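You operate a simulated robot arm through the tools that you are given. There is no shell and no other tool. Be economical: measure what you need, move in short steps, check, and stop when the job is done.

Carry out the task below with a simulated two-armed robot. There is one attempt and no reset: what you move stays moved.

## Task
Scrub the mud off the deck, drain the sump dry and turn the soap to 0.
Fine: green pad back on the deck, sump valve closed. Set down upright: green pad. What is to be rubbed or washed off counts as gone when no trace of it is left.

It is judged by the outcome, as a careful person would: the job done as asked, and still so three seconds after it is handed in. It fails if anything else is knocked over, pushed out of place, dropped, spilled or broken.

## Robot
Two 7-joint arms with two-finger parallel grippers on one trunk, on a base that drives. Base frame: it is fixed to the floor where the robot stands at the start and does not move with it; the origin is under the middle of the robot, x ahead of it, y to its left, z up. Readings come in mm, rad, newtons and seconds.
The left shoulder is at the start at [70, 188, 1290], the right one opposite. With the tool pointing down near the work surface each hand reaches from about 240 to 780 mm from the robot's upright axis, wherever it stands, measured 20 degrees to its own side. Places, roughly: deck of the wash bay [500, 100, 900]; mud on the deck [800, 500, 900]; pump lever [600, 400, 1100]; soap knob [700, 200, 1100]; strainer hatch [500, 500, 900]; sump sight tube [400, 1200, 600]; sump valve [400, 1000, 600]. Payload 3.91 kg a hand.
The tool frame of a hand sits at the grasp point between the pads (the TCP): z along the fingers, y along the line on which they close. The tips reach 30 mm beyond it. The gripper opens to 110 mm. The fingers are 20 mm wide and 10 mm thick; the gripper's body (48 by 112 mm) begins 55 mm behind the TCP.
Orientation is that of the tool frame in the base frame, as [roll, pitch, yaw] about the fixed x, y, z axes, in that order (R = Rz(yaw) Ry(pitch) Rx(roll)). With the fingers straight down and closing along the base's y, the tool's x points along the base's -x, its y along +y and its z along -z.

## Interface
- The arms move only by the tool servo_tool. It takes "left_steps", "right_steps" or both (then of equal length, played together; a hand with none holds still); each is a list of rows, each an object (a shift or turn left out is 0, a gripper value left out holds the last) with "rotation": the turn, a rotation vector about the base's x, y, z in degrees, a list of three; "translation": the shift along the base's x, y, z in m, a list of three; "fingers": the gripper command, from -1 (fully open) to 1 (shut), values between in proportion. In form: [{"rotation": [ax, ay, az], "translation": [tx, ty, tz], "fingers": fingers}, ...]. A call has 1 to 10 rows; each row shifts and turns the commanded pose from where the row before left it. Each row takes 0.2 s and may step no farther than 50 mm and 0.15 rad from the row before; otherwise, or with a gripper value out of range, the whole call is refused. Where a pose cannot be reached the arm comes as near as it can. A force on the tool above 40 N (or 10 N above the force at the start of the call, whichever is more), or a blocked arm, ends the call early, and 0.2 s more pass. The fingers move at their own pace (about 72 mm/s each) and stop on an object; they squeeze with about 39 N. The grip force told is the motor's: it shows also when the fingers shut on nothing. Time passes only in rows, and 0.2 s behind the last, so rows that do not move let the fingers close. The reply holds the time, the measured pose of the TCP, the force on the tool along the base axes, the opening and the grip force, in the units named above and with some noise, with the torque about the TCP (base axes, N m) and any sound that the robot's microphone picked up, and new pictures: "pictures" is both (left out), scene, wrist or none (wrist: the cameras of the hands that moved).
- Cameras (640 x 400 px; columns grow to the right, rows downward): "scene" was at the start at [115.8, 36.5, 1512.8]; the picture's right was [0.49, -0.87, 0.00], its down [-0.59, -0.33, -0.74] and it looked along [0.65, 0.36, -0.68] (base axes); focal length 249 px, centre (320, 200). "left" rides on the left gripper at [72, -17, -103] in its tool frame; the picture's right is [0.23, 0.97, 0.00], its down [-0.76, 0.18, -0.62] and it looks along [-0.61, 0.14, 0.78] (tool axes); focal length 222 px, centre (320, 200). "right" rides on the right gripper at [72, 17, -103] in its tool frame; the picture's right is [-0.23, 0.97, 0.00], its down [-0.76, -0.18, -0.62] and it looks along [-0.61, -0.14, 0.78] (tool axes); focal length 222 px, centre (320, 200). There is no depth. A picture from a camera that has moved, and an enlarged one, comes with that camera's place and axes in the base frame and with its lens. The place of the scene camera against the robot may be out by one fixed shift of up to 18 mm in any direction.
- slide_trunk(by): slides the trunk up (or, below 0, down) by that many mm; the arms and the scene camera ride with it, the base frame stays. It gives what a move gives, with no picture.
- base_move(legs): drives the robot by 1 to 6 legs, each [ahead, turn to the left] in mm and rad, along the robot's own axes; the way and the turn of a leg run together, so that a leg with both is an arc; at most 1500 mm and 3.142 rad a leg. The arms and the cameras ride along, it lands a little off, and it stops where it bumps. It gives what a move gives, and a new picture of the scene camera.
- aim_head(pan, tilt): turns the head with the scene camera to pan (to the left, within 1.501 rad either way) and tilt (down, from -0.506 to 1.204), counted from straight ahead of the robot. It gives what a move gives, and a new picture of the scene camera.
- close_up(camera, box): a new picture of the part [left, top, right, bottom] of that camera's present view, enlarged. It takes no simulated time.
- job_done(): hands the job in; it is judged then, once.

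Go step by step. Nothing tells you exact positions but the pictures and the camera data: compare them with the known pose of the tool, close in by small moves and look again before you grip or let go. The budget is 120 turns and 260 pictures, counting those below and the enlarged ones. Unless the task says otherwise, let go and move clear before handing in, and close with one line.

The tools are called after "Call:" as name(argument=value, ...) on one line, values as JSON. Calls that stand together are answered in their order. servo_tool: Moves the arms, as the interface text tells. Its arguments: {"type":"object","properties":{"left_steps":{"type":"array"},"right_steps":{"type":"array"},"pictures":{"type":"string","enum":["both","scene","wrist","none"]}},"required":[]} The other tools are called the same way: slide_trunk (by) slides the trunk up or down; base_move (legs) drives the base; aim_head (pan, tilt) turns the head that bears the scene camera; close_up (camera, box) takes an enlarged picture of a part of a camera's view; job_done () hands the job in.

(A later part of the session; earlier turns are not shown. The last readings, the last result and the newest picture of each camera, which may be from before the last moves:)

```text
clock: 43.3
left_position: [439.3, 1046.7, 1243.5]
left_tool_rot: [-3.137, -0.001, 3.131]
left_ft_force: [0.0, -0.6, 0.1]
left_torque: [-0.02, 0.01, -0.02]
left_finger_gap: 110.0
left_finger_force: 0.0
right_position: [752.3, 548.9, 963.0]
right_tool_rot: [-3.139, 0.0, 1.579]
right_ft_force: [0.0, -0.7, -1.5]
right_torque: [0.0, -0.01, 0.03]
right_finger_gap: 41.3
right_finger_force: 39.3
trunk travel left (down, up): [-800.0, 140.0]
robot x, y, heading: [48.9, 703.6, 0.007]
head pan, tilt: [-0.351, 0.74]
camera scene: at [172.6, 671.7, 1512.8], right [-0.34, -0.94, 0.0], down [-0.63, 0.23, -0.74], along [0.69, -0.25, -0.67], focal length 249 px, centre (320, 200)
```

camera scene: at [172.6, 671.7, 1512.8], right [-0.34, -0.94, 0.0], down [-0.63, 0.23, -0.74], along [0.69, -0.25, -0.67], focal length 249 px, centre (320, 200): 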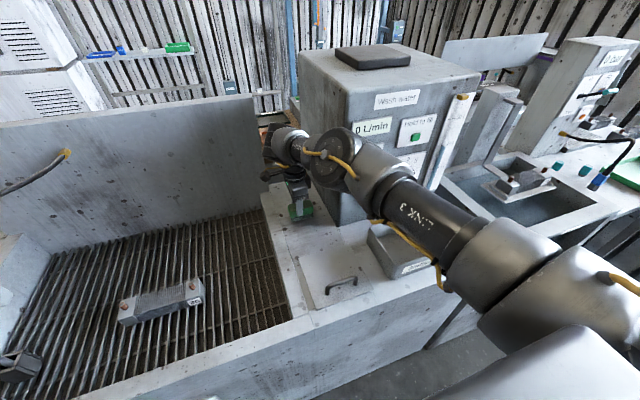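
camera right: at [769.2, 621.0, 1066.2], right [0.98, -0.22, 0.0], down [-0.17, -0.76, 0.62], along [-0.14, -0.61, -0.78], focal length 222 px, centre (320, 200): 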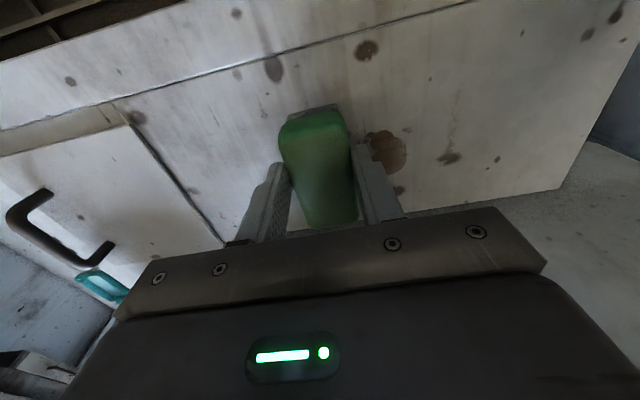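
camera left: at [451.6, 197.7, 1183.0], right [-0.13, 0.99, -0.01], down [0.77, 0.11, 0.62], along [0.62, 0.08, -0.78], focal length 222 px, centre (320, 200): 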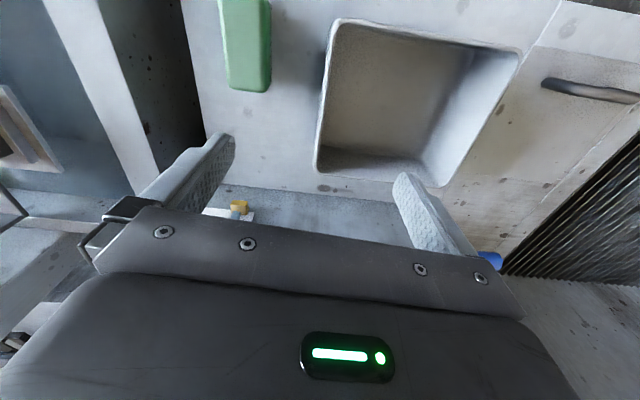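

The right elbow is right beside the panel corner, so scrubbing with this arm is risky. I'll set the pad down on clear deck at about (700, 540) and take it over with the left hand, whose elbow lies over the open grate.

Call:
servo_tool(right_steps=[{"translation": [-0.025, 0, 0]}, {"translation": [-0.025, 0, 0]}, {"translation": [0, 0, -0.012]}, {"translation": [0, 0, -0.005]}, {"translation": [0, 0, -0.001]}, {"translation": [0, 0, 0]}])

```text
clock: 44.7
left_position: [438.7, 1046.3, 1242.3]
left_tool_rot: [-3.137, -0.002, 3.131]
left_ft_force: [0.5, 0.2, -1.1]
left_torque: [-0.01, -0.04, 0.0]
left_finger_gap: 109.6
left_finger_force: 0.1
right_position: [702.2, 547.1, 945.3]
right_tool_rot: [-3.138, 0.001, 1.577]
right_ft_force: [0.6, -0.2, -0.5]
right_torque: [-0.02, -0.01, -0.02]
right_finger_gap: 40.7
right_finger_force: 38.7
trunk travel left (down, up): [-800.0, 140.0]
robot x, y, heading: [49.3, 704.2, 0.007]
head pan, tilt: [-0.351, 0.74]
camera scene: at [172.9, 672.1, 1512.8], right [-0.34, -0.94, 0.0], down [-0.63, 0.23, -0.74], along [0.69, -0.25, -0.67], focal length 249 px, centre (320, 200)
camera right: at [719.0, 620.9, 1048.4], right [0.98, -0.22, 0.0], down [-0.17, -0.76, 0.62], along [-0.14, -0.61, -0.78], focal length 222 px, centre (320, 200)
```

scene: 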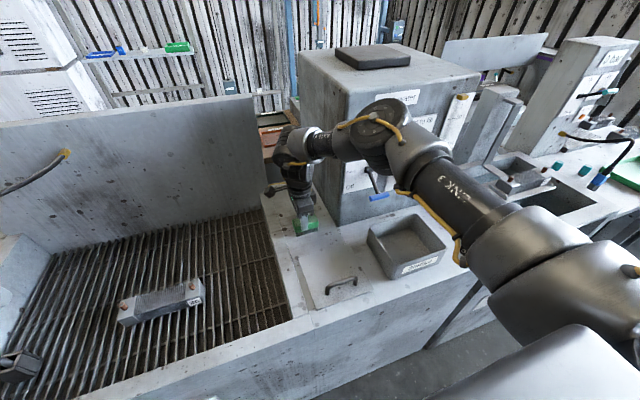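
right: 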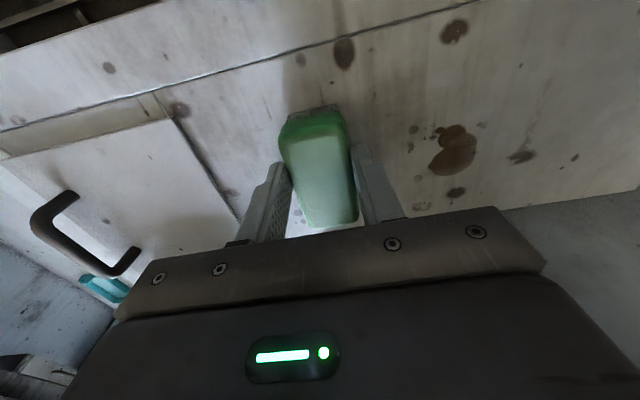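

Call:
servo_tool(right_steps=[{"translation": [0, 0, -0.002]}, {"translation": [0, 0, 0]}], pictures="none")

```text
clock: 45.3
left_position: [437.6, 1046.6, 1243.8]
left_tool_rot: [-3.135, 0.0, 3.131]
left_ft_force: [-0.1, 0.0, -1.2]
left_torque: [0.01, -0.02, -0.06]
left_finger_gap: 110.0
left_finger_force: 0.0
right_position: [701.0, 548.2, 943.9]
right_tool_rot: [3.139, 0.0, 1.577]
right_ft_force: [1.1, 0.2, 6.7]
right_torque: [-0.23, -0.08, 0.03]
right_finger_gap: 41.1
right_finger_force: 39.3
trunk travel left (down, up): [-800.0, 140.0]
robot x, y, heading: [48.5, 703.2, 0.006]
head pan, tilt: [-0.351, 0.74]
```

Call:
servo_tool(right_steps=[{"fingers": -0.3}, {}, {"translation": [0, 0, 0.03]}, {"translation": [0, 0, 0.04]}, {"translation": [-0.01, 0, 0.04]}, {"translation": [-0.03, 0.01, 0.03]}, {"translation": [-0.04, 0.02, 0.02]}, {"translation": [-0.04, 0.02, 0.02]}, {"translation": [-0.04, 0.02, 0.02]}, {}])

```text
clock: 47.5
left_position: [438.8, 1045.2, 1243.5]
left_tool_rot: [-3.137, -0.002, 3.132]
left_ft_force: [0.5, -0.3, -0.5]
left_torque: [0.01, 0.03, 0.0]
left_finger_gap: 109.9
left_finger_force: 0.0
right_position: [542.6, 617.1, 1142.8]
right_tool_rot: [-3.14, -0.001, 1.575]
right_ft_force: [-0.4, 0.6, -0.6]
right_torque: [-0.01, -0.04, -0.01]
right_finger_gap: 71.3
right_finger_force: 0.1
trunk travel left (down, up): [-800.0, 140.0]
robot x, y, heading: [50.6, 699.6, 0.004]
head pan, tilt: [-0.351, 0.74]
camera scene: at [173.0, 671.4, 1512.8], right [-0.34, -0.94, 0.0], down [-0.63, 0.23, -0.74], along [0.69, -0.25, -0.67], focal length 249 px, centre (320, 200)
camera right: at [559.8, 690.3, 1246.2], right [0.98, -0.22, 0.0], down [-0.17, -0.76, 0.62], along [-0.14, -0.61, -0.78], focal length 222 px, centre (320, 200)
```

scene: 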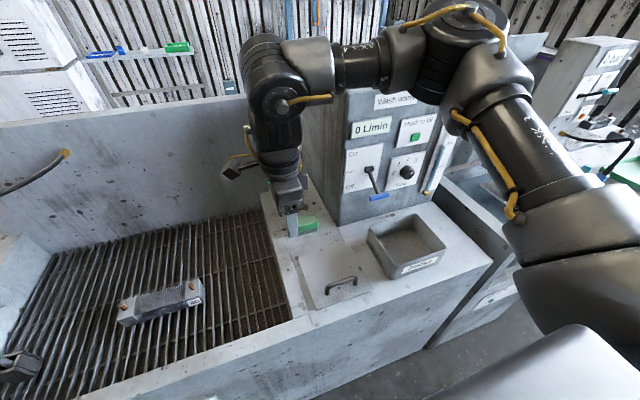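
right: 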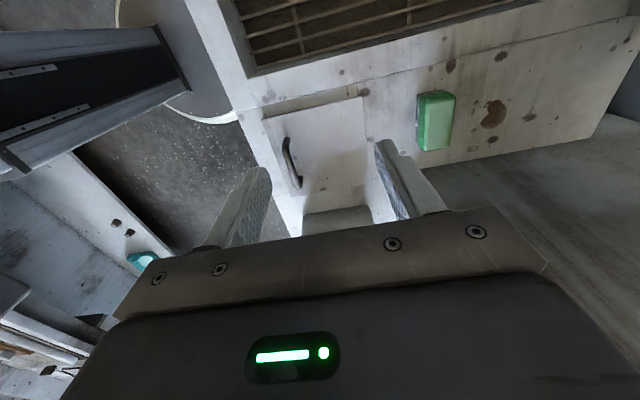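

Call:
servo_tool(right_steps=[{"translation": [-0.03, 0, 0.03], "rotation": [0, 0, 8], "fingers": -1}, {"translation": [-0.03, 0, 0.03], "rotation": [0, 0, 8]}, {"translation": [-0.03, 0, 0.03], "rotation": [0, 0, 8]}, {"translation": [-0.03, 0, 0.02], "rotation": [0, 0, 8]}, {}], pictures="none")

Call:
base_move(legs=[[0, -1.57], [350, 0], [0, 1.57]])

```text
clock: 48.7
left_position: [438.3, 1044.8, 1243.7]
left_tool_rot: [-3.136, 0.0, 3.132]
left_ft_force: [0.9, 0.3, 0.7]
left_torque: [-0.02, 0.01, -0.01]
left_finger_gap: 110.0
left_finger_force: 0.1
right_position: [422.3, 616.6, 1252.8]
right_tool_rot: [-3.139, 0.0, 2.138]
right_ft_force: [0.6, -0.1, 0.3]
right_torque: [0.01, 0.03, -0.01]
right_finger_gap: 109.8
right_finger_force: 0.0
trunk travel left (down, up): [-800.0, 140.0]
robot x, y, heading: [55.3, 707.0, 0.004]
head pan, tilt: [-0.351, 0.74]
```

```text
clock: 58.6
left_position: [441.5, 695.6, 1243.3]
left_tool_rot: [-3.136, 0.001, 3.135]
left_ft_force: [0.1, -0.2, 0.1]
left_torque: [0.01, -0.01, 0.03]
left_finger_gap: 109.7
left_finger_force: 0.0
right_position: [428.6, 266.8, 1252.6]
right_tool_rot: [-3.141, 0.002, 2.14]
right_ft_force: [0.0, -0.4, -0.5]
right_torque: [-0.03, -0.01, 0.0]
right_finger_gap: 109.9
right_finger_force: 0.1
trunk travel left (down, up): [-800.0, 140.0]
robot x, y, heading: [55.3, 351.2, 0.011]
head pan, tilt: [-0.351, 0.74]
camera scene: at [177.6, 320.5, 1512.8], right [-0.33, -0.94, 0.0], down [-0.64, 0.23, -0.74], along [0.7, -0.25, -0.67], focal length 249 px, centre (320, 200)
```

scene: 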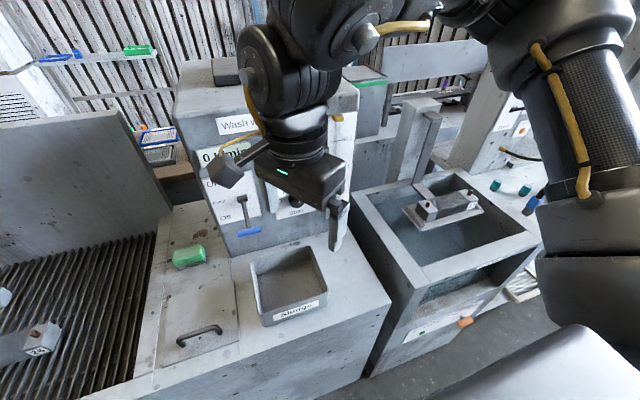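

Call:
base_move(legs=[[70, 0]])

Call:
aim_head(pan=0.3, tilt=0.74)

Call:
servo_tool(left_steps=[{"translation": [0.015, -0.01, 0], "rotation": [0, 0, -8.5]}, {"translation": [0.015, -0.01, 0], "rotation": [0, 0, -8.5]}, {"translation": [0.015, -0.01, 0], "rotation": [0, 0, -8.5]}, {"translation": [0.015, -0.01, 0], "rotation": [0, 0, -8.5]}, {"translation": [0.015, -0.01, 0], "rotation": [0, 0, -8.5]}, {"translation": [0.015, -0.01, 0], "rotation": [0, 0, -8.5]}, {"translation": [0.015, -0.01, 0], "rotation": [0, 0, -8.5]}, {"translation": [0.015, -0.01, 0], "rotation": [0, 0, -8.5]}, {"translation": [0.015, -0.01, 0], "rotation": [0, 0, -8.5]}, {"translation": [0.01, -0.01, 0], "rotation": [0, 0, -8.5]}])

```text
clock: 59.7
left_position: [506.4, 696.5, 1241.5]
left_tool_rot: [-3.136, -0.004, 3.138]
left_ft_force: [1.3, -0.9, -0.3]
left_torque: [-0.01, 0.08, 0.0]
left_finger_gap: 109.7
left_finger_force: 0.0
right_position: [494.1, 268.2, 1250.7]
right_tool_rot: [-3.136, -0.003, 2.142]
right_ft_force: [0.4, 0.3, -0.4]
right_torque: [0.02, 0.08, 0.0]
right_finger_gap: 110.1
right_finger_force: 0.1
trunk travel left (down, up): [-800.0, 140.0]
robot x, y, heading: [115.4, 353.6, 0.011]
head pan, tilt: [-0.351, 0.74]
stopped in leg 1: the robot was blocked; the commanded pose is now the measured one
camera scene: at [244.7, 321.4, 1512.1], right [-0.33, -0.94, 0.0], down [-0.64, 0.23, -0.73], along [0.69, -0.25, -0.68], focal length 249 px, centre (320, 200)
```

scene: 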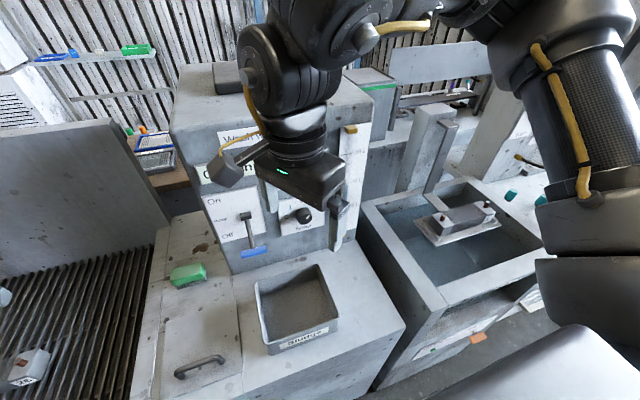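

```text
clock: 60.7
left_position: [498.0, 697.0, 1244.6]
left_tool_rot: [-3.137, 0.003, 3.138]
left_ft_force: [0.1, 0.3, -0.3]
left_torque: [-0.01, -0.02, -0.01]
left_finger_gap: 109.9
left_finger_force: 0.1
right_position: [486.4, 269.0, 1253.5]
right_tool_rot: [-3.141, 0.001, 2.141]
right_ft_force: [-0.2, 0.3, -0.9]
right_torque: [0.03, -0.01, 0.02]
right_finger_gap: 109.8
right_finger_force: 0.1
trunk travel left (down, up): [-800.0, 140.0]
robot x, y, heading: [115.1, 354.0, 0.015]
head pan, tilt: [0.3, 0.74]
camera scene: at [235.9, 374.6, 1513.1], right [0.3, -0.95, 0.0], down [-0.64, -0.21, -0.74], along [0.7, 0.23, -0.67], focal length 249 px, centre (320, 200)
```

scene: 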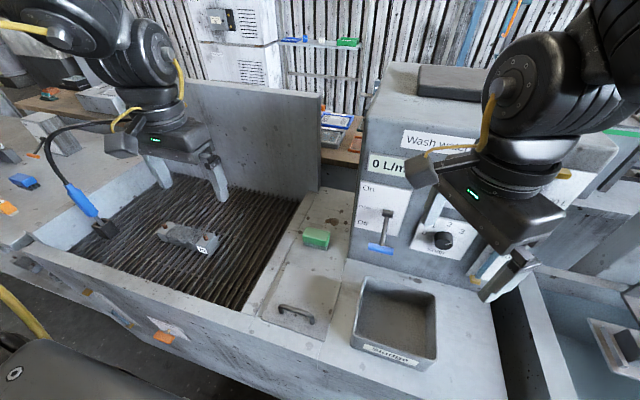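

```text
clock: 62.9
left_position: [618.3, 624.3, 1226.6]
left_tool_rot: [-3.137, 0.004, 1.65]
left_ft_force: [0.1, -0.4, -0.4]
left_torque: [0.0, -0.01, -0.03]
left_finger_gap: 110.1
left_finger_force: 0.0
left hand out of reach, approached as far as the arm can: row 8, 9, 10
right_position: [489.0, 268.8, 1252.4]
right_tool_rot: [-3.141, -0.002, 2.143]
right_ft_force: [-1.4, -0.1, -0.2]
right_torque: [-0.01, 0.0, -0.02]
right_finger_gap: 110.4
right_finger_force: 0.0
trunk travel left (down, up): [-800.0, 140.0]
robot x, y, heading: [114.6, 356.2, 0.011]
head pan, tilt: [0.3, 0.74]
camera scene: at [238.9, 374.6, 1512.7], right [0.31, -0.95, 0.0], down [-0.64, -0.21, -0.74], along [0.7, 0.23, -0.67], focal length 249 px, centre (320, 200)
camera left: at [594.9, 696.6, 1330.6], right [0.95, 0.3, -0.01], down [0.24, -0.74, 0.63], along [0.19, -0.6, -0.78], focal length 222 px, centre (320, 200)
```

scene: 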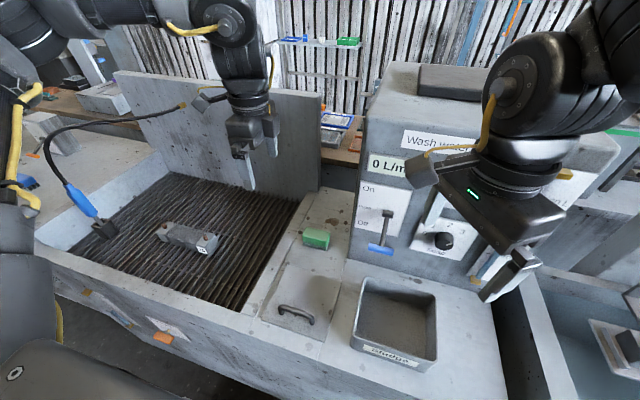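
left: 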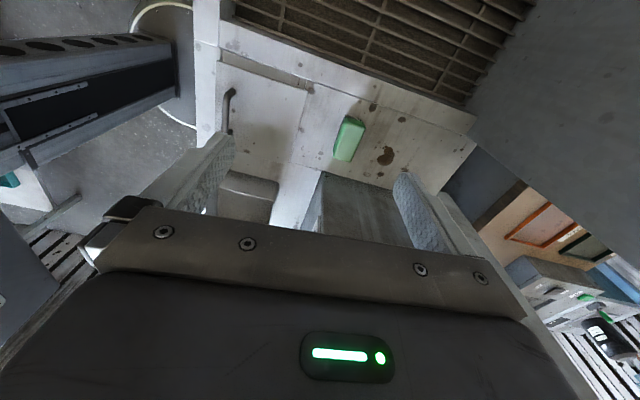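

Call:
servo_tool(left_steps=[{"translation": [0, 0, -0.04], "rotation": [0, 0, -4.5]}, {"translation": [0, -0.01, -0.04]}, {"translation": [0.01, -0.01, -0.04]}, {"translation": [0.02, -0.02, 0]}, {"translation": [0.02, -0.02, 0]}, {"translation": [0.03, -0.015, 0]}, {}])

```text
clock: 64.5
left_position: [638.8, 615.7, 1117.7]
left_tool_rot: [-3.138, 0.003, 1.576]
left_ft_force: [-0.5, 0.6, -0.7]
left_torque: [-0.01, 0.0, -0.01]
left_finger_gap: 110.0
left_finger_force: 0.0
left hand out of reach, approached as far as the arm can: row 3, 4, 5, 6
right_position: [486.8, 268.3, 1252.8]
right_tool_rot: [-3.141, -0.001, 2.142]
right_ft_force: [-0.2, -0.4, 0.3]
right_torque: [-0.01, -0.01, 0.0]
right_finger_gap: 109.9
right_finger_force: 0.1
trunk travel left (down, up): [-800.0, 140.0]
robot x, y, heading: [117.6, 352.0, 0.015]
head pan, tilt: [0.3, 0.74]
camera scene: at [237.2, 374.7, 1512.9], right [0.31, -0.95, 0.0], down [-0.64, -0.21, -0.74], along [0.7, 0.23, -0.67], focal length 249 px, centre (320, 200)
camera left: at [621.2, 688.8, 1220.2], right [0.97, 0.23, 0.0], down [0.18, -0.76, 0.62], along [0.14, -0.61, -0.78], focal length 222 px, centre (320, 200)
```

scene: 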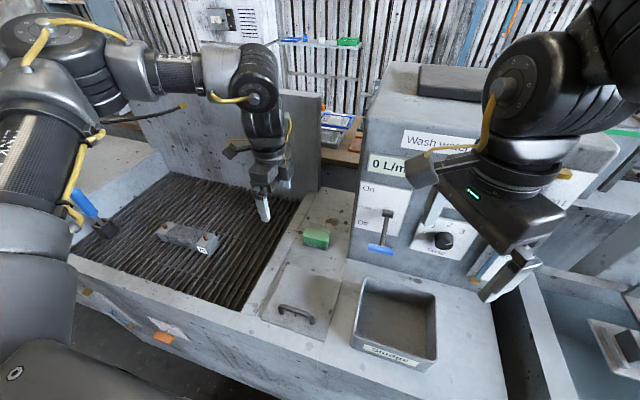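
left: 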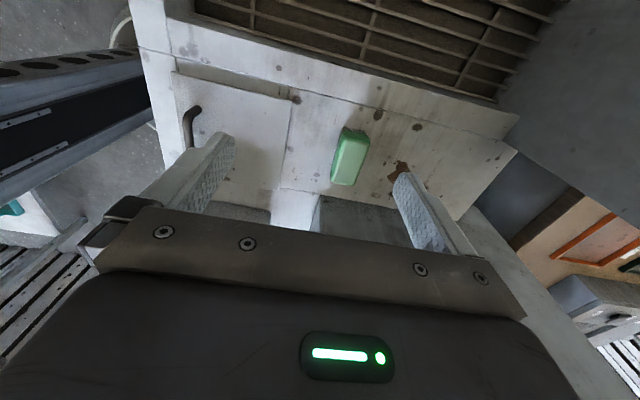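

Call:
servo_tool(left_steps=[{"rotation": [0, 0, 8.5]}, {"rotation": [0, 0, 8.5]}, {"rotation": [0, 0, 8.5]}, {"rotation": [0, 0, 8.5]}, {"rotation": [0, 0, 8.5]}, {"translation": [0.03, 0, 0]}, {"translation": [0.03, 0, 0]}, {}], pictures="none")

Call:
servo_tool(left_steps=[{"translation": [0, -0.03, 0]}, {"translation": [0, -0.03, 0]}, {}], pictures="none")

```text
clock: 66.3
left_position: [670.1, 643.4, 1120.9]
left_tool_rot: [-3.136, 0.002, 2.317]
left_ft_force: [-0.2, -0.3, -0.6]
left_torque: [0.01, 0.02, 0.01]
left_finger_gap: 110.1
left_finger_force: 0.1
left hand out of reach, approached as far as the arm can: row 6, 7
right_position: [487.6, 268.7, 1253.6]
right_tool_rot: [3.141, -0.001, 2.141]
right_ft_force: [0.6, -0.6, 0.0]
right_torque: [0.01, -0.02, -0.01]
right_finger_gap: 110.1
right_finger_force: 0.1
trunk travel left (down, up): [-800.0, 140.0]
robot x, y, heading: [114.6, 356.2, 0.014]
head pan, tilt: [0.3, 0.74]
```

```text
clock: 67.1
left_position: [642.4, 615.9, 1122.9]
left_tool_rot: [-3.136, 0.004, 2.316]
left_ft_force: [-0.8, -1.0, 0.0]
left_torque: [0.01, 0.0, -0.02]
left_finger_gap: 110.1
left_finger_force: 0.1
left hand out of reach, approached as far as the arm can: row 1, 2
right_position: [487.7, 269.5, 1252.7]
right_tool_rot: [-3.14, -0.001, 2.14]
right_ft_force: [0.6, -0.3, -0.2]
right_torque: [-0.02, 0.02, 0.02]
right_finger_gap: 109.7
right_finger_force: 0.0
trunk travel left (down, up): [-800.0, 140.0]
robot x, y, heading: [115.8, 352.0, 0.006]
head pan, tilt: [0.3, 0.74]
```

Left arm's limit depends on where the target lies relative to its shoulder. I'll reposition the robot to about (85, 480), heading −0.6, so the spot sits on the left arm's outer side with its elbow over the grate.

Call:
servo_tool(left_steps=[{"translation": [-0.02, 0.02, 0.035]}, {"translation": [-0.04, 0.01, 0.025]}, {"translation": [-0.04, 0.01, 0.025]}, {"translation": [-0.04, 0, 0.025]}, {"translation": [-0.04, 0, 0.02]}, {}], pictures="none")

Call:
base_move(legs=[[-20, 0], [0, -1.42], [-130, 0], [0, 0.8]])

```text
clock: 68.5
left_position: [462.5, 656.2, 1254.1]
left_tool_rot: [-3.136, -0.001, 2.317]
left_ft_force: [-0.4, -0.2, 0.0]
left_torque: [-0.03, 0.02, 0.02]
left_finger_gap: 110.0
left_finger_force: 0.1
right_position: [488.8, 268.3, 1252.6]
right_tool_rot: [-3.141, -0.002, 2.142]
right_ft_force: [0.1, -0.1, 0.4]
right_torque: [0.04, 0.02, -0.01]
right_finger_gap: 109.9
right_finger_force: 0.1
trunk travel left (down, up): [-800.0, 140.0]
robot x, y, heading: [111.6, 350.7, 0.012]
head pan, tilt: [0.3, 0.74]
```

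```text
clock: 75.8
left_position: [532.8, 518.2, 1255.2]
left_tool_rot: [-3.135, 0.001, 1.681]
left_ft_force: [-0.5, 0.6, -0.3]
left_torque: [0.01, 0.02, 0.02]
left_finger_gap: 110.2
left_finger_force: 0.1
right_position: [324.9, 193.0, 1253.3]
right_tool_rot: [-3.141, -0.001, 1.506]
right_ft_force: [-0.3, 0.0, 0.1]
right_torque: [-0.01, 0.01, 0.01]
right_finger_gap: 110.0
right_finger_force: 0.0
trunk travel left (down, up): [-800.0, 140.0]
robot x, y, heading: [73.4, 476.8, -0.626]
head pan, tilt: [0.3, 0.74]
camera scene: at [185.3, 416.8, 1512.9], right [-0.32, -0.95, 0.0], down [-0.64, 0.22, -0.74], along [0.7, -0.24, -0.67], focal length 249 px, centre (320, 200)
```

scene: 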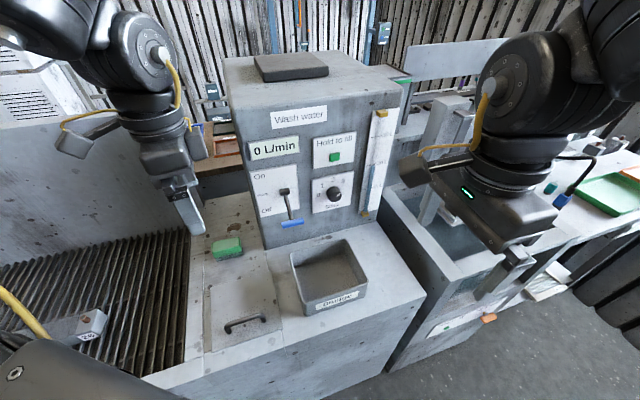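

Call:
servo_tool(left_steps=[{"translation": [0.02, 0.015, -0.03], "rotation": [0, 0, -6.3]}, {"translation": [0.03, 0.015, -0.03]}, {"translation": [0.03, 0, -0.03]}, {"translation": [0.03, 0, -0.03]}, {"translation": [0.03, 0, -0.03]}, {"translation": [0.028, 0, 0]}, {}])

```text
clock: 77.4
left_position: [702.2, 550.0, 1106.1]
left_tool_rot: [-3.136, -0.001, 1.571]
left_ft_force: [-0.2, 0.6, 0.2]
left_torque: [0.01, -0.06, 0.0]
left_finger_gap: 110.1
left_finger_force: 0.1
right_position: [324.3, 193.2, 1252.4]
right_tool_rot: [-3.141, -0.001, 1.506]
right_ft_force: [-0.1, 0.2, -0.6]
right_torque: [0.02, -0.02, -0.02]
right_finger_gap: 110.0
right_finger_force: 0.0
trunk travel left (down, up): [-800.0, 140.0]
robot x, y, heading: [71.6, 478.1, -0.626]
head pan, tilt: [0.3, 0.74]
camera scene: at [184.9, 417.1, 1512.9], right [-0.32, -0.95, 0.0], down [-0.64, 0.22, -0.74], along [0.7, -0.24, -0.67], focal length 249 px, centre (320, 200)
camera left: at [685.3, 622.7, 1208.5], right [0.97, 0.23, -0.01], down [0.18, -0.76, 0.62], along [0.14, -0.61, -0.78], focal length 222 px, centre (320, 200)
```

scene: 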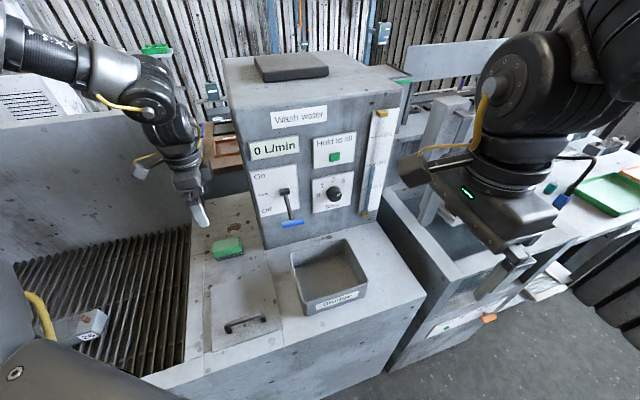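
left: 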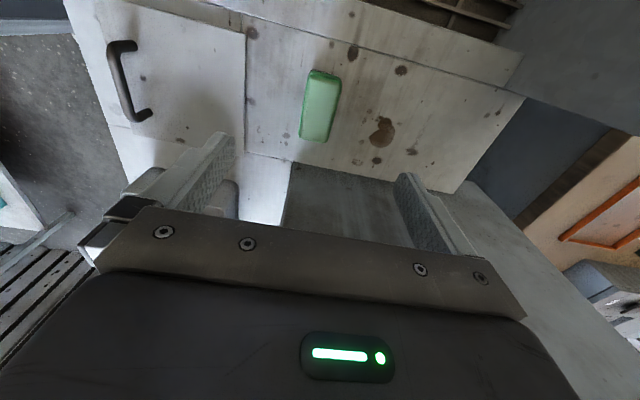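

Call:
servo_tool(left_steps=[{"translation": [0, -0.002, -0.04], "fingers": -0.3}, {"translation": [0, 0, -0.04]}, {"translation": [0, 0, -0.04]}, {"translation": [0, 0, -0.03]}, {"translation": [0, 0, -0.011]}, {}], pictures="wrist")

```text
clock: 78.8
left_position: [703.5, 545.0, 943.6]
left_tool_rot: [-3.137, -0.001, 1.57]
left_ft_force: [-0.9, -0.2, -0.2]
left_torque: [-0.01, 0.01, -0.04]
left_finger_gap: 71.5
left_finger_force: 0.0
right_position: [325.4, 192.6, 1252.9]
right_tool_rot: [-3.14, 0.001, 1.506]
right_ft_force: [0.9, 0.1, -0.3]
right_torque: [0.02, 0.01, 0.0]
right_finger_gap: 109.9
right_finger_force: 0.0
trunk travel left (down, up): [-800.0, 140.0]
robot x, y, heading: [74.2, 476.7, -0.626]
head pan, tilt: [0.3, 0.74]
camera left: at [686.0, 620.2, 1047.8], right [0.97, 0.23, -0.01], down [0.18, -0.76, 0.62], along [0.14, -0.61, -0.78], focal length 222 px, centre (320, 200)
```

left: 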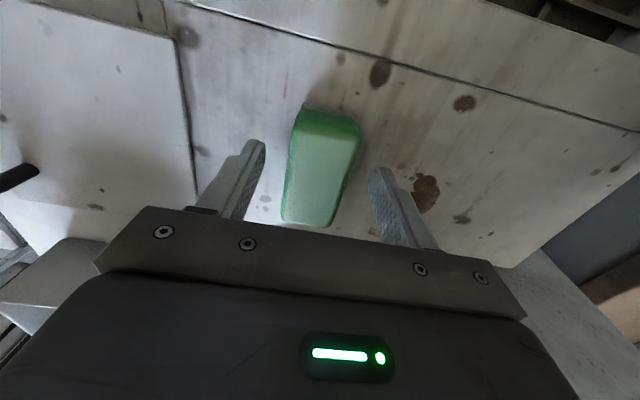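

Pad is centred between the fingers; closing and lifting slightly.

Call:
servo_tool(left_steps=[{"fingers": 1}, {}, {}, {}], pictures="none")

Call:
servo_tool(left_steps=[{"translation": [0, 0, 0.02]}, {"translation": [0.04, -0.01, 0]}, {"translation": [0.04, -0.015, 0]}, {}])

```text
clock: 79.8
left_position: [702.5, 547.9, 945.2]
left_tool_rot: [-3.137, 0.002, 1.571]
left_ft_force: [0.5, 0.3, 0.1]
left_torque: [0.01, 0.01, 0.02]
left_finger_gap: 41.0
left_finger_force: 38.8
right_position: [326.0, 192.5, 1253.1]
right_tool_rot: [3.141, -0.001, 1.506]
right_ft_force: [-0.6, -0.6, 0.7]
right_torque: [-0.01, -0.04, 0.01]
right_finger_gap: 110.1
right_finger_force: 0.0
trunk travel left (down, up): [-800.0, 140.0]
robot x, y, heading: [71.4, 473.3, -0.626]
head pan, tilt: [0.3, 0.74]
```

```text
clock: 80.8
left_position: [782.9, 523.3, 966.5]
left_tool_rot: [-3.137, 0.0, 1.57]
left_ft_force: [-0.3, -0.1, -0.7]
left_torque: [-0.02, -0.03, 0.0]
left_finger_gap: 41.1
left_finger_force: 38.5
right_position: [322.6, 194.2, 1252.6]
right_tool_rot: [3.141, 0.001, 1.506]
right_ft_force: [0.0, 0.6, 0.4]
right_torque: [-0.01, 0.0, 0.02]
right_finger_gap: 110.1
right_finger_force: 0.0
trunk travel left (down, up): [-800.0, 140.0]
robot x, y, heading: [74.5, 478.7, -0.628]
head pan, tilt: [0.3, 0.74]
camera scene: at [184.3, 418.1, 1513.0], right [-0.32, -0.95, 0.0], down [-0.64, 0.22, -0.74], along [0.7, -0.24, -0.67], focal length 249 px, centre (320, 200)
camera left: at [765.2, 596.4, 1069.2], right [0.97, 0.23, -0.01], down [0.18, -0.76, 0.62], along [0.14, -0.61, -0.78], focal length 222 px, centre (320, 200)
```

scene: 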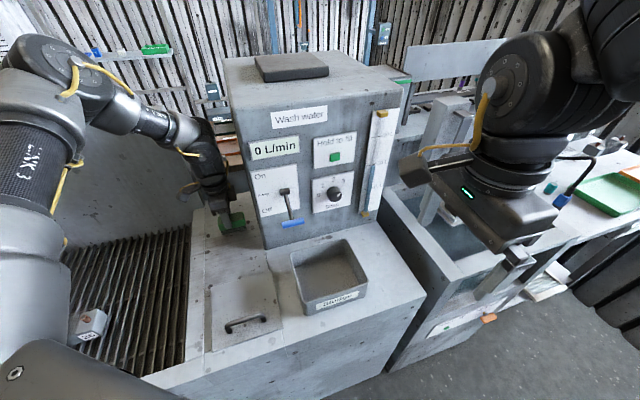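
left: 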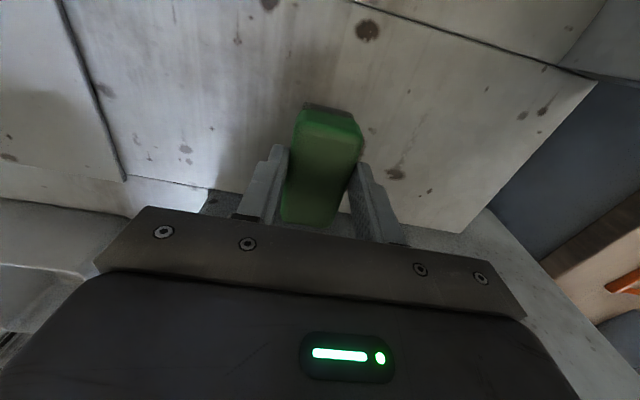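

Pad is over the mud with good arm clearance. Pressing lightly and stroking.

Call:
servo_tool(left_steps=[{"translation": [0, 0, -0.02]}, {"translation": [0, 0, -0.005]}, {"translation": [0.03, 0, 0]}, {"translation": [0.02, 0, 0]}, {"translation": [-0.03, 0, 0]}, {"translation": [-0.03, 0, 0]}, {"translation": [0.03, 0, 0]}, {"translation": [0.03, 0, 0]}, {"translation": [-0.03, 0, 0]}, {}], pictures="none")

```text
clock: 83.0
left_position: [785.4, 536.3, 962.6]
left_tool_rot: [-3.135, -0.001, 1.571]
left_ft_force: [-0.1, 1.3, -0.8]
left_torque: [-0.02, 0.0, 0.0]
left_finger_gap: 41.1
left_finger_force: 39.6
left hand out of reach, approached as far as the arm can: row 1, 2, 3, 4
right_position: [326.3, 193.0, 1252.5]
right_tool_rot: [-3.139, 0.0, 1.507]
right_ft_force: [-0.3, -0.5, 0.1]
right_torque: [-0.01, 0.02, -0.02]
right_finger_gap: 109.9
right_finger_force: 0.0
trunk travel left (down, up): [-800.0, 140.0]
robot x, y, heading: [72.2, 478.3, -0.627]
head pan, tilt: [0.3, 0.74]
```

Call:
base_move(legs=[[35, 0]])

```text
clock: 83.8
left_position: [808.1, 520.8, 969.3]
left_tool_rot: [-3.14, 0.007, 1.572]
left_ft_force: [0.1, 0.5, -0.6]
left_torque: [-0.02, -0.01, 0.02]
left_finger_gap: 41.2
left_finger_force: 38.5
right_position: [346.2, 178.5, 1256.9]
right_tool_rot: [3.134, 0.004, 1.508]
right_ft_force: [-0.2, -0.1, 0.2]
right_torque: [-0.06, -0.05, 0.03]
right_finger_gap: 110.1
right_finger_force: 0.0
trunk travel left (down, up): [-800.0, 140.0]
robot x, y, heading: [104.9, 457.1, -0.623]
head pan, tilt: [0.3, 0.74]
camera scene: at [205.4, 402.9, 1513.9], right [-0.32, -0.95, 0.0], down [-0.63, 0.21, -0.74], along [0.7, -0.24, -0.67], focal length 249 px, centre (320, 200)
```

scene: 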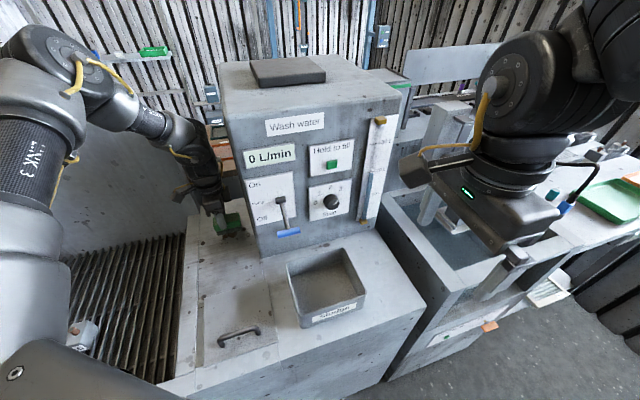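

Call:
servo_tool(left_steps=[{"translation": [-0.025, 0, 0]}, {"translation": [0, 0, -0.015]}, {"translation": [0, 0, -0.01]}, {}], pictures="none")

```text
clock: 84.8
left_position: [786.9, 517.7, 943.4]
left_tool_rot: [3.14, 0.0, 1.574]
left_ft_force: [0.8, 9.2, 35.2]
left_torque: [0.2, 0.01, 0.05]
left_finger_gap: 41.8
left_finger_force: 39.1
right_position: [349.5, 174.5, 1254.8]
right_tool_rot: [3.136, 0.003, 1.507]
right_ft_force: [-0.3, -0.6, 0.8]
right_torque: [0.02, 0.0, -0.02]
right_finger_gap: 110.3
right_finger_force: 0.1
trunk travel left (down, up): [-800.0, 140.0]
robot x, y, heading: [99.0, 457.8, -0.625]
head pan, tilt: [0.3, 0.74]
```

Call:
servo_tool(left_steps=[{"translation": [0, 0, 0.003]}, {"translation": [0.02, 0, 0]}, {"translation": [0.02, 0, 0]}, {"translation": [-0.02, 0, 0]}, {"translation": [-0.02, 0, 0]}, {}], pictures="wrist")

```text
clock: 86.2
left_position: [785.7, 520.8, 946.8]
left_tool_rot: [-3.137, 0.001, 1.572]
left_ft_force: [-1.1, -0.6, -0.9]
left_torque: [0.0, 0.02, -0.04]
left_finger_gap: 41.2
left_finger_force: 39.1
left hand out of reach, approached as far as the arm can: row 3
right_position: [354.5, 173.6, 1251.9]
right_tool_rot: [3.14, 0.0, 1.509]
right_ft_force: [0.8, 0.2, -0.3]
right_torque: [-0.03, 0.04, -0.02]
right_finger_gap: 110.2
right_finger_force: 0.0
trunk travel left (down, up): [-800.0, 140.0]
robot x, y, heading: [98.7, 457.8, -0.626]
head pan, tilt: [0.3, 0.74]
camera left: at [768.4, 594.2, 1050.6], right [0.97, 0.23, -0.01], down [0.18, -0.76, 0.62], along [0.14, -0.61, -0.78], focal length 222 px, centre (320, 200)
```

left: 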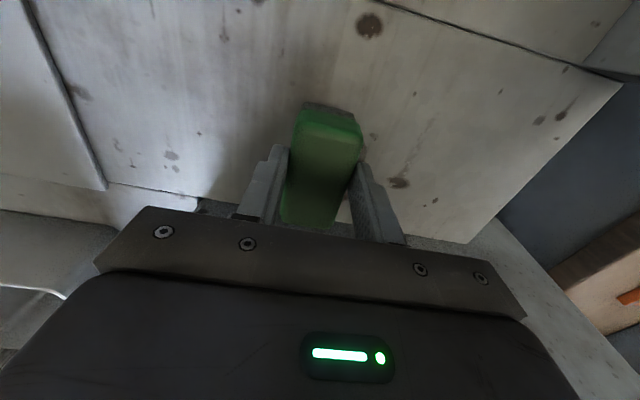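

Call:
servo_tool(left_steps=[{"translation": [0, 0, -0.005]}, {"translation": [0.015, 0, 0]}, {"translation": [0.015, 0, 0]}, {"translation": [-0.015, 0, 0]}, {"translation": [-0.02, 0, 0]}, {"translation": [0.02, 0, 0]}, {"translation": [0.015, 0, 0]}, {"translation": [-0.03, 0.01, 0]}, {}], pictures="none")

```text
clock: 88.2
left_position: [785.9, 530.9, 943.3]
left_tool_rot: [-3.135, 0.0, 1.57]
left_ft_force: [-1.2, 2.3, 3.0]
left_torque: [-0.12, -0.01, 0.0]
left_finger_gap: 41.1
left_finger_force: 38.9
right_position: [353.6, 172.2, 1253.4]
right_tool_rot: [3.14, -0.001, 1.509]
right_ft_force: [0.2, -0.6, -0.2]
right_torque: [0.0, 0.02, -0.02]
right_finger_gap: 109.8
right_finger_force: 0.1
trunk travel left (down, up): [-800.0, 140.0]
robot x, y, heading: [104.6, 456.7, -0.622]
head pan, tilt: [0.3, 0.74]
```

Call:
servo_tool(left_steps=[{"translation": [0, 0, -0.002]}, {"translation": [0.015, -0.01, 0]}, {"translation": [0.015, 0, 0]}, {"translation": [-0.02, -0.01, 0]}, {"translation": [0.02, -0.01, 0]}, {"translation": [-0.02, 0.01, 0]}, {"translation": [0.02, 0.01, 0]}, {"translation": [-0.02, 0, 0]}, {"translation": [-0.02, 0, 0.0]}, {}], pictures="none")

Call:
servo_tool(left_steps=[{"translation": [0, 0, 0.03]}, {"translation": [-0.03, 0, 0.03]}, {"translation": [-0.04, 0, 0.02]}, {}])

Call:
close_up(camera="left", box=[280, 60, 520, 220])

```text
clock: 90.4
left_position: [772.9, 525.2, 947.2]
left_tool_rot: [-3.136, 0.001, 1.573]
left_ft_force: [0.2, 0.1, -1.2]
left_torque: [0.0, 0.01, 0.02]
left_finger_gap: 41.1
left_finger_force: 38.5
left hand out of reach, approached as far as the arm can: row 5
right_position: [352.9, 172.9, 1253.0]
right_tool_rot: [3.141, -0.001, 1.508]
right_ft_force: [-1.2, 1.2, 0.0]
right_torque: [0.0, 0.02, 0.01]
right_finger_gap: 109.9
right_finger_force: 0.1
trunk travel left (down, up): [-800.0, 140.0]
robot x, y, heading: [101.2, 457.1, -0.629]
head pan, tilt: [0.3, 0.74]
```

```text
clock: 91.4
left_position: [699.5, 523.6, 1027.7]
left_tool_rot: [-3.136, 0.0, 1.572]
left_ft_force: [0.7, 0.3, -0.9]
left_torque: [0.01, 0.02, -0.01]
left_finger_gap: 41.1
left_finger_force: 39.0
right_position: [354.4, 173.5, 1253.1]
right_tool_rot: [-3.141, 0.001, 1.508]
right_ft_force: [-0.1, 0.3, 0.3]
right_torque: [0.0, 0.0, -0.01]
right_finger_gap: 110.1
right_finger_force: 0.0
trunk travel left (down, up): [-800.0, 140.0]
robot x, y, heading: [99.0, 451.5, -0.622]
head pan, tilt: [0.3, 0.74]
camera scene: at [215.1, 396.5, 1512.7], right [-0.32, -0.95, 0.0], down [-0.64, 0.22, -0.74], along [0.7, -0.24, -0.68], focal length 249 px, centre (320, 200)
camera left: at [684.5, 598.0, 1130.7], right [0.97, 0.23, -0.01], down [0.18, -0.76, 0.62], along [0.14, -0.61, -0.78], focal length 222 px, centre (320, 200)
```

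scene: 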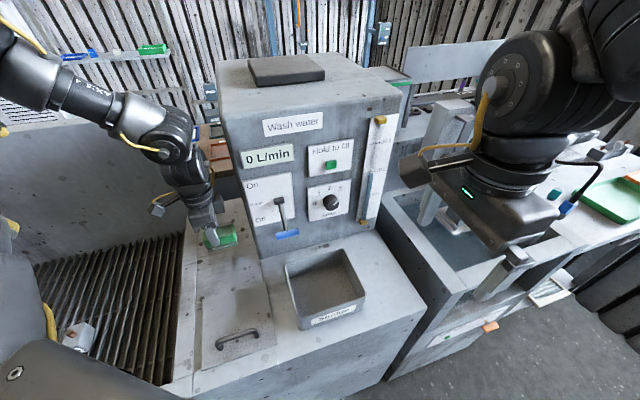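
left: 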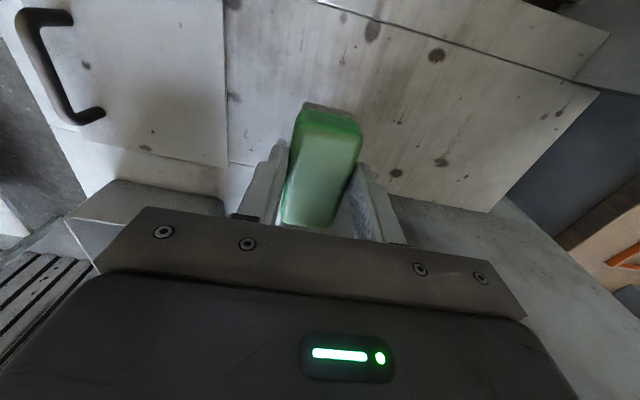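

```text
2.50 times, centred on (400, 140) of left
camera zoom: at [684.5, 598.0, 1130.7], right [0.97, 0.23, -0.01], down [0.18, -0.76, 0.62], along [0.14, -0.61, -0.78], focal length 555 px, centre (120, 350)
```

zoom: 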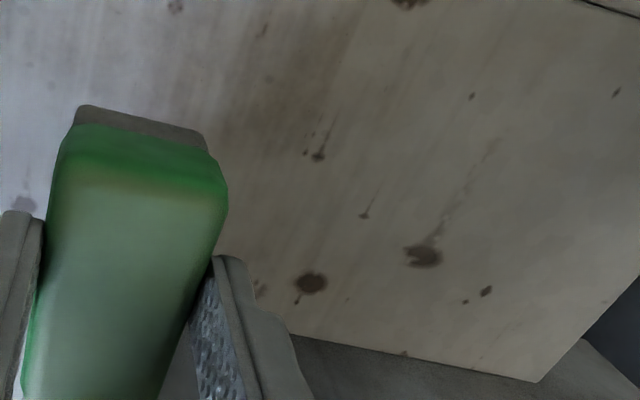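

Call:
close_up(camera="left", box=[370, 90, 450, 140])

Call:
close_up(camera="scene", box=[190, 190, 260, 245])

```text
8.00 times, centred on (410, 115) of left
camera zoom: at [684.5, 598.0, 1130.7], right [0.97, 0.23, -0.01], down [0.18, -0.76, 0.62], along [0.14, -0.61, -0.78], focal length 1777 px, centre (-400, 880)
```

zoom: 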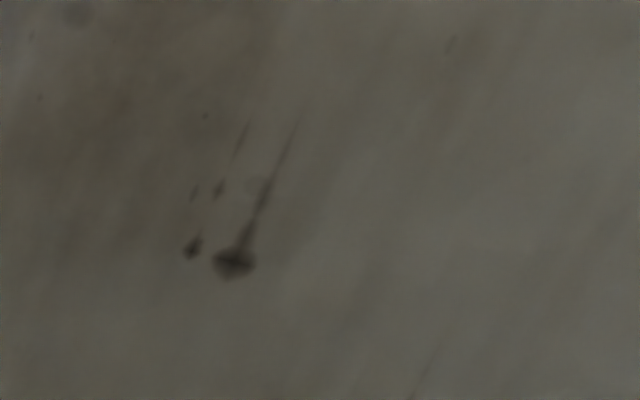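

```text
7.27 times, centred on (225, 218) of scene
camera zoom: at [215.1, 396.5, 1512.7], right [-0.32, -0.95, 0.0], down [-0.64, 0.22, -0.74], along [0.7, -0.24, -0.68], focal length 1808 px, centre (1011, 73)
```

zoom: 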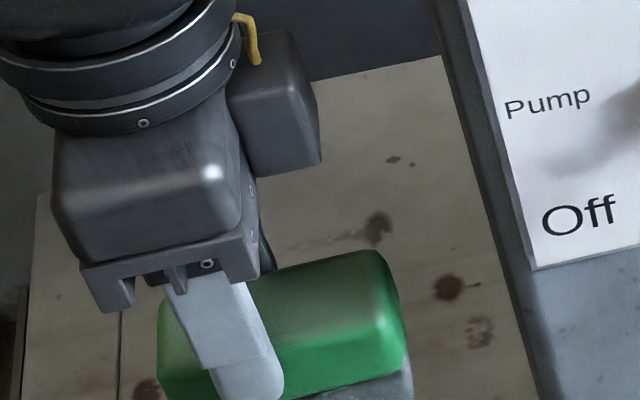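

The mud patch is gone; the remaining flecks match marks that were there before. Next I'll return the pad to its original spot: raise, retract, then drive to about (40, −150).

Call:
servo_tool(left_steps=[{"translation": [-0.01, 0, 0.04]}, {"translation": [-0.02, 0, 0.04]}, {"translation": [-0.03, 0, 0.04]}, {"translation": [-0.03, -0.005, 0.04]}, {"translation": [-0.03, -0.005, 0.04]}, {"translation": [-0.03, -0.01, 0]}, {}], pictures="none")

Call:
base_move(legs=[[-20, 0], [0, -1.04], [600, 0]])

```text
refused: row 4 steps farther than a row can; nothing moved
```

```text
clock: 93.0
left_position: [689.0, 484.7, 1025.4]
left_tool_rot: [-3.133, -0.023, 1.481]
left_ft_force: [-0.4, -0.4, -0.9]
left_torque: [0.02, -0.02, 0.03]
left_finger_gap: 41.1
left_finger_force: 39.1
right_position: [303.8, 161.1, 1255.1]
right_tool_rot: [-3.141, 0.0, 1.394]
right_ft_force: [1.1, 0.2, 0.0]
right_torque: [0.01, 0.01, 0.02]
right_finger_gap: 109.9
right_finger_force: 0.0
trunk travel left (down, up): [-800.0, 140.0]
robot x, y, heading: [83.0, 468.9, -0.731]
head pan, tilt: [0.3, 0.74]
stopped in leg 2: the force on the tool passed its limit at 89 N (the readings are from after the stop); the commanded pose is now the measured one
camera scene: at [190.5, 399.0, 1513.0], right [-0.42, -0.91, 0.0], down [-0.61, 0.28, -0.74], along [0.67, -0.31, -0.67], focal length 249 px, centre (320, 200)
```

scene: 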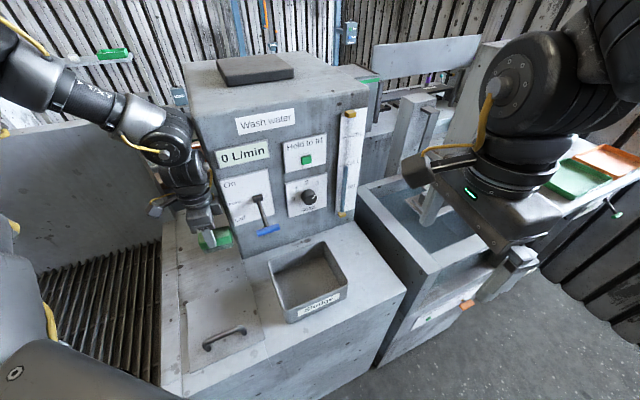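

The arm call was refused and the turn bumped the hand against the panel side; it stopped. I shouldn't have batched those. First I'll move the hand away (+y) and check the pad.

Call:
servo_tool(left_steps=[{"translation": [0, 0.02, 0.01]}, {"translation": [0, 0.02, 0.03]}, {}])

```text
clock: 93.8
left_position: [690.5, 521.1, 1064.3]
left_tool_rot: [-3.134, -0.028, 1.48]
left_ft_force: [0.1, 0.2, -1.2]
left_torque: [0.01, -0.01, 0.0]
left_finger_gap: 41.4
left_finger_force: 38.6
right_position: [304.7, 157.8, 1252.1]
right_tool_rot: [-3.141, -0.002, 1.394]
right_ft_force: [-0.1, -0.3, -0.4]
right_torque: [0.01, 0.0, 0.0]
right_finger_gap: 110.0
right_finger_force: 0.1
trunk travel left (down, up): [-800.0, 140.0]
robot x, y, heading: [85.2, 469.6, -0.734]
head pan, tilt: [0.3, 0.74]
camera scene: at [191.9, 394.5, 1512.7], right [-0.42, -0.91, 0.0], down [-0.61, 0.28, -0.74], along [0.67, -0.31, -0.68], focal length 249 px, centre (320, 200)
camera left: at [680.8, 592.6, 1169.7], right [0.99, 0.14, 0.0], down [0.11, -0.79, 0.6], along [0.08, -0.59, -0.8], focal length 222 px, centre (320, 200)
```

scene: 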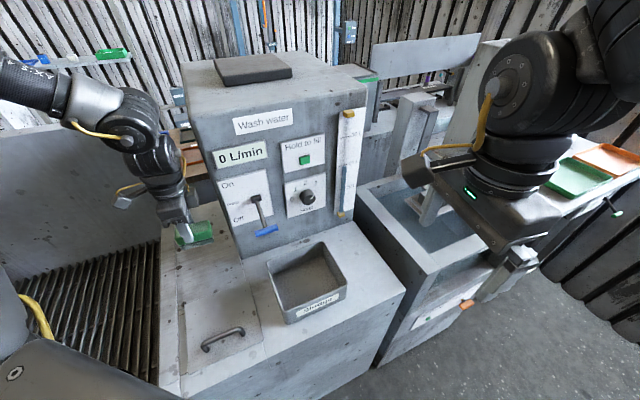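
left: 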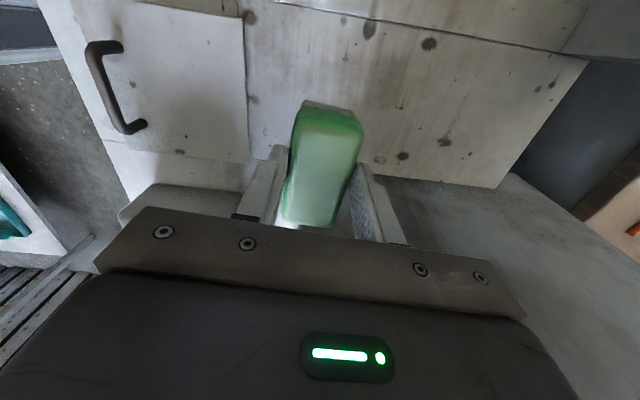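

Call:
servo_tool(left_steps=[{"translation": [0, 0, 0.04]}, {"translation": [-0.02, 0, 0.04]}, {"translation": [-0.03, 0, 0.035]}, {"translation": [-0.03, -0.005, 0.03]}, {"translation": [-0.035, -0.005, 0.02]}, {"translation": [-0.035, -0.005, 0]}, {}], pictures="none")

```text
clock: 95.4
left_position: [541.4, 507.2, 1230.1]
left_tool_rot: [-3.129, -0.025, 1.48]
left_ft_force: [0.2, 0.5, -1.3]
left_torque: [0.0, 0.01, -0.02]
left_finger_gap: 41.4
left_finger_force: 38.7
right_position: [304.9, 157.7, 1253.3]
right_tool_rot: [-3.14, 0.001, 1.394]
right_ft_force: [0.5, -1.0, -0.5]
right_torque: [0.02, 0.03, 0.0]
right_finger_gap: 109.8
right_finger_force: 0.2
trunk travel left (down, up): [-800.0, 140.0]
robot x, y, heading: [88.7, 468.3, -0.727]
head pan, tilt: [0.3, 0.74]
```

Call:
base_move(legs=[[0, -0.92], [600, 0]])

```text
clock: 101.2
left_position: [346.1, -472.1, 1229.8]
left_tool_rot: [-3.134, -0.026, 0.566]
left_ft_force: [0.0, 0.3, -1.4]
left_torque: [-0.02, -0.04, -0.02]
left_finger_gap: 41.0
left_finger_force: 39.0
right_position: [-74.0, -497.9, 1254.4]
right_tool_rot: [3.14, -0.002, 0.479]
right_ft_force: [-0.7, 0.1, 0.5]
right_torque: [-0.01, 0.01, -0.01]
right_finger_gap: 110.0
right_finger_force: 0.0
trunk travel left (down, up): [-800.0, 140.0]
robot x, y, heading: [37.7, -135.7, -1.641]
head pan, tilt: [0.3, 0.74]
camera scene: at [48.0, -269.6, 1513.0], right [-0.97, -0.23, 0.0], down [-0.15, 0.66, -0.74], along [0.17, -0.72, -0.67], focal length 249 px, centre (320, 200)
```

scene: 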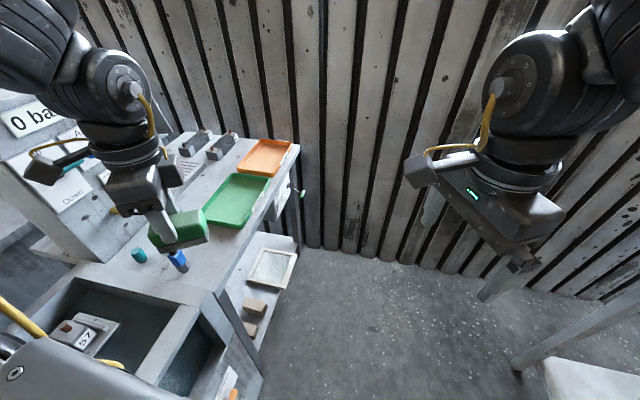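

Call:
base_move(legs=[[0, 1.641]])

```text
clock: 105.5
left_position: [357.6, 192.8, 1231.0]
left_tool_rot: [-3.134, -0.029, 2.205]
left_ft_force: [1.3, -0.7, -0.9]
left_torque: [0.0, 0.0, 0.0]
left_finger_gap: 41.3
left_finger_force: 38.9
right_position: [409.6, -224.9, 1253.7]
right_tool_rot: [-3.142, -0.002, 2.117]
right_ft_force: [-0.4, -0.5, 0.0]
right_torque: [0.01, 0.01, 0.01]
right_finger_gap: 110.1
right_finger_force: 0.1
trunk travel left (down, up): [-800.0, 140.0]
robot x, y, heading: [41.6, -133.6, -0.008]
head pan, tilt: [0.3, 0.74]
camera scene: at [163.1, -115.5, 1512.8], right [0.29, -0.96, 0.0], down [-0.65, -0.2, -0.74], along [0.71, 0.21, -0.67], focal length 249 px, centre (320, 200)
```

scene: 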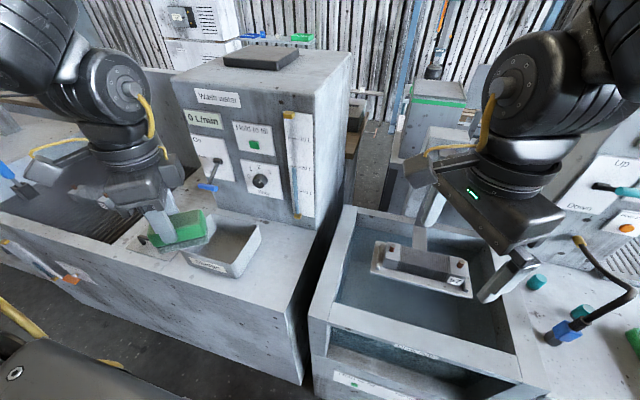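

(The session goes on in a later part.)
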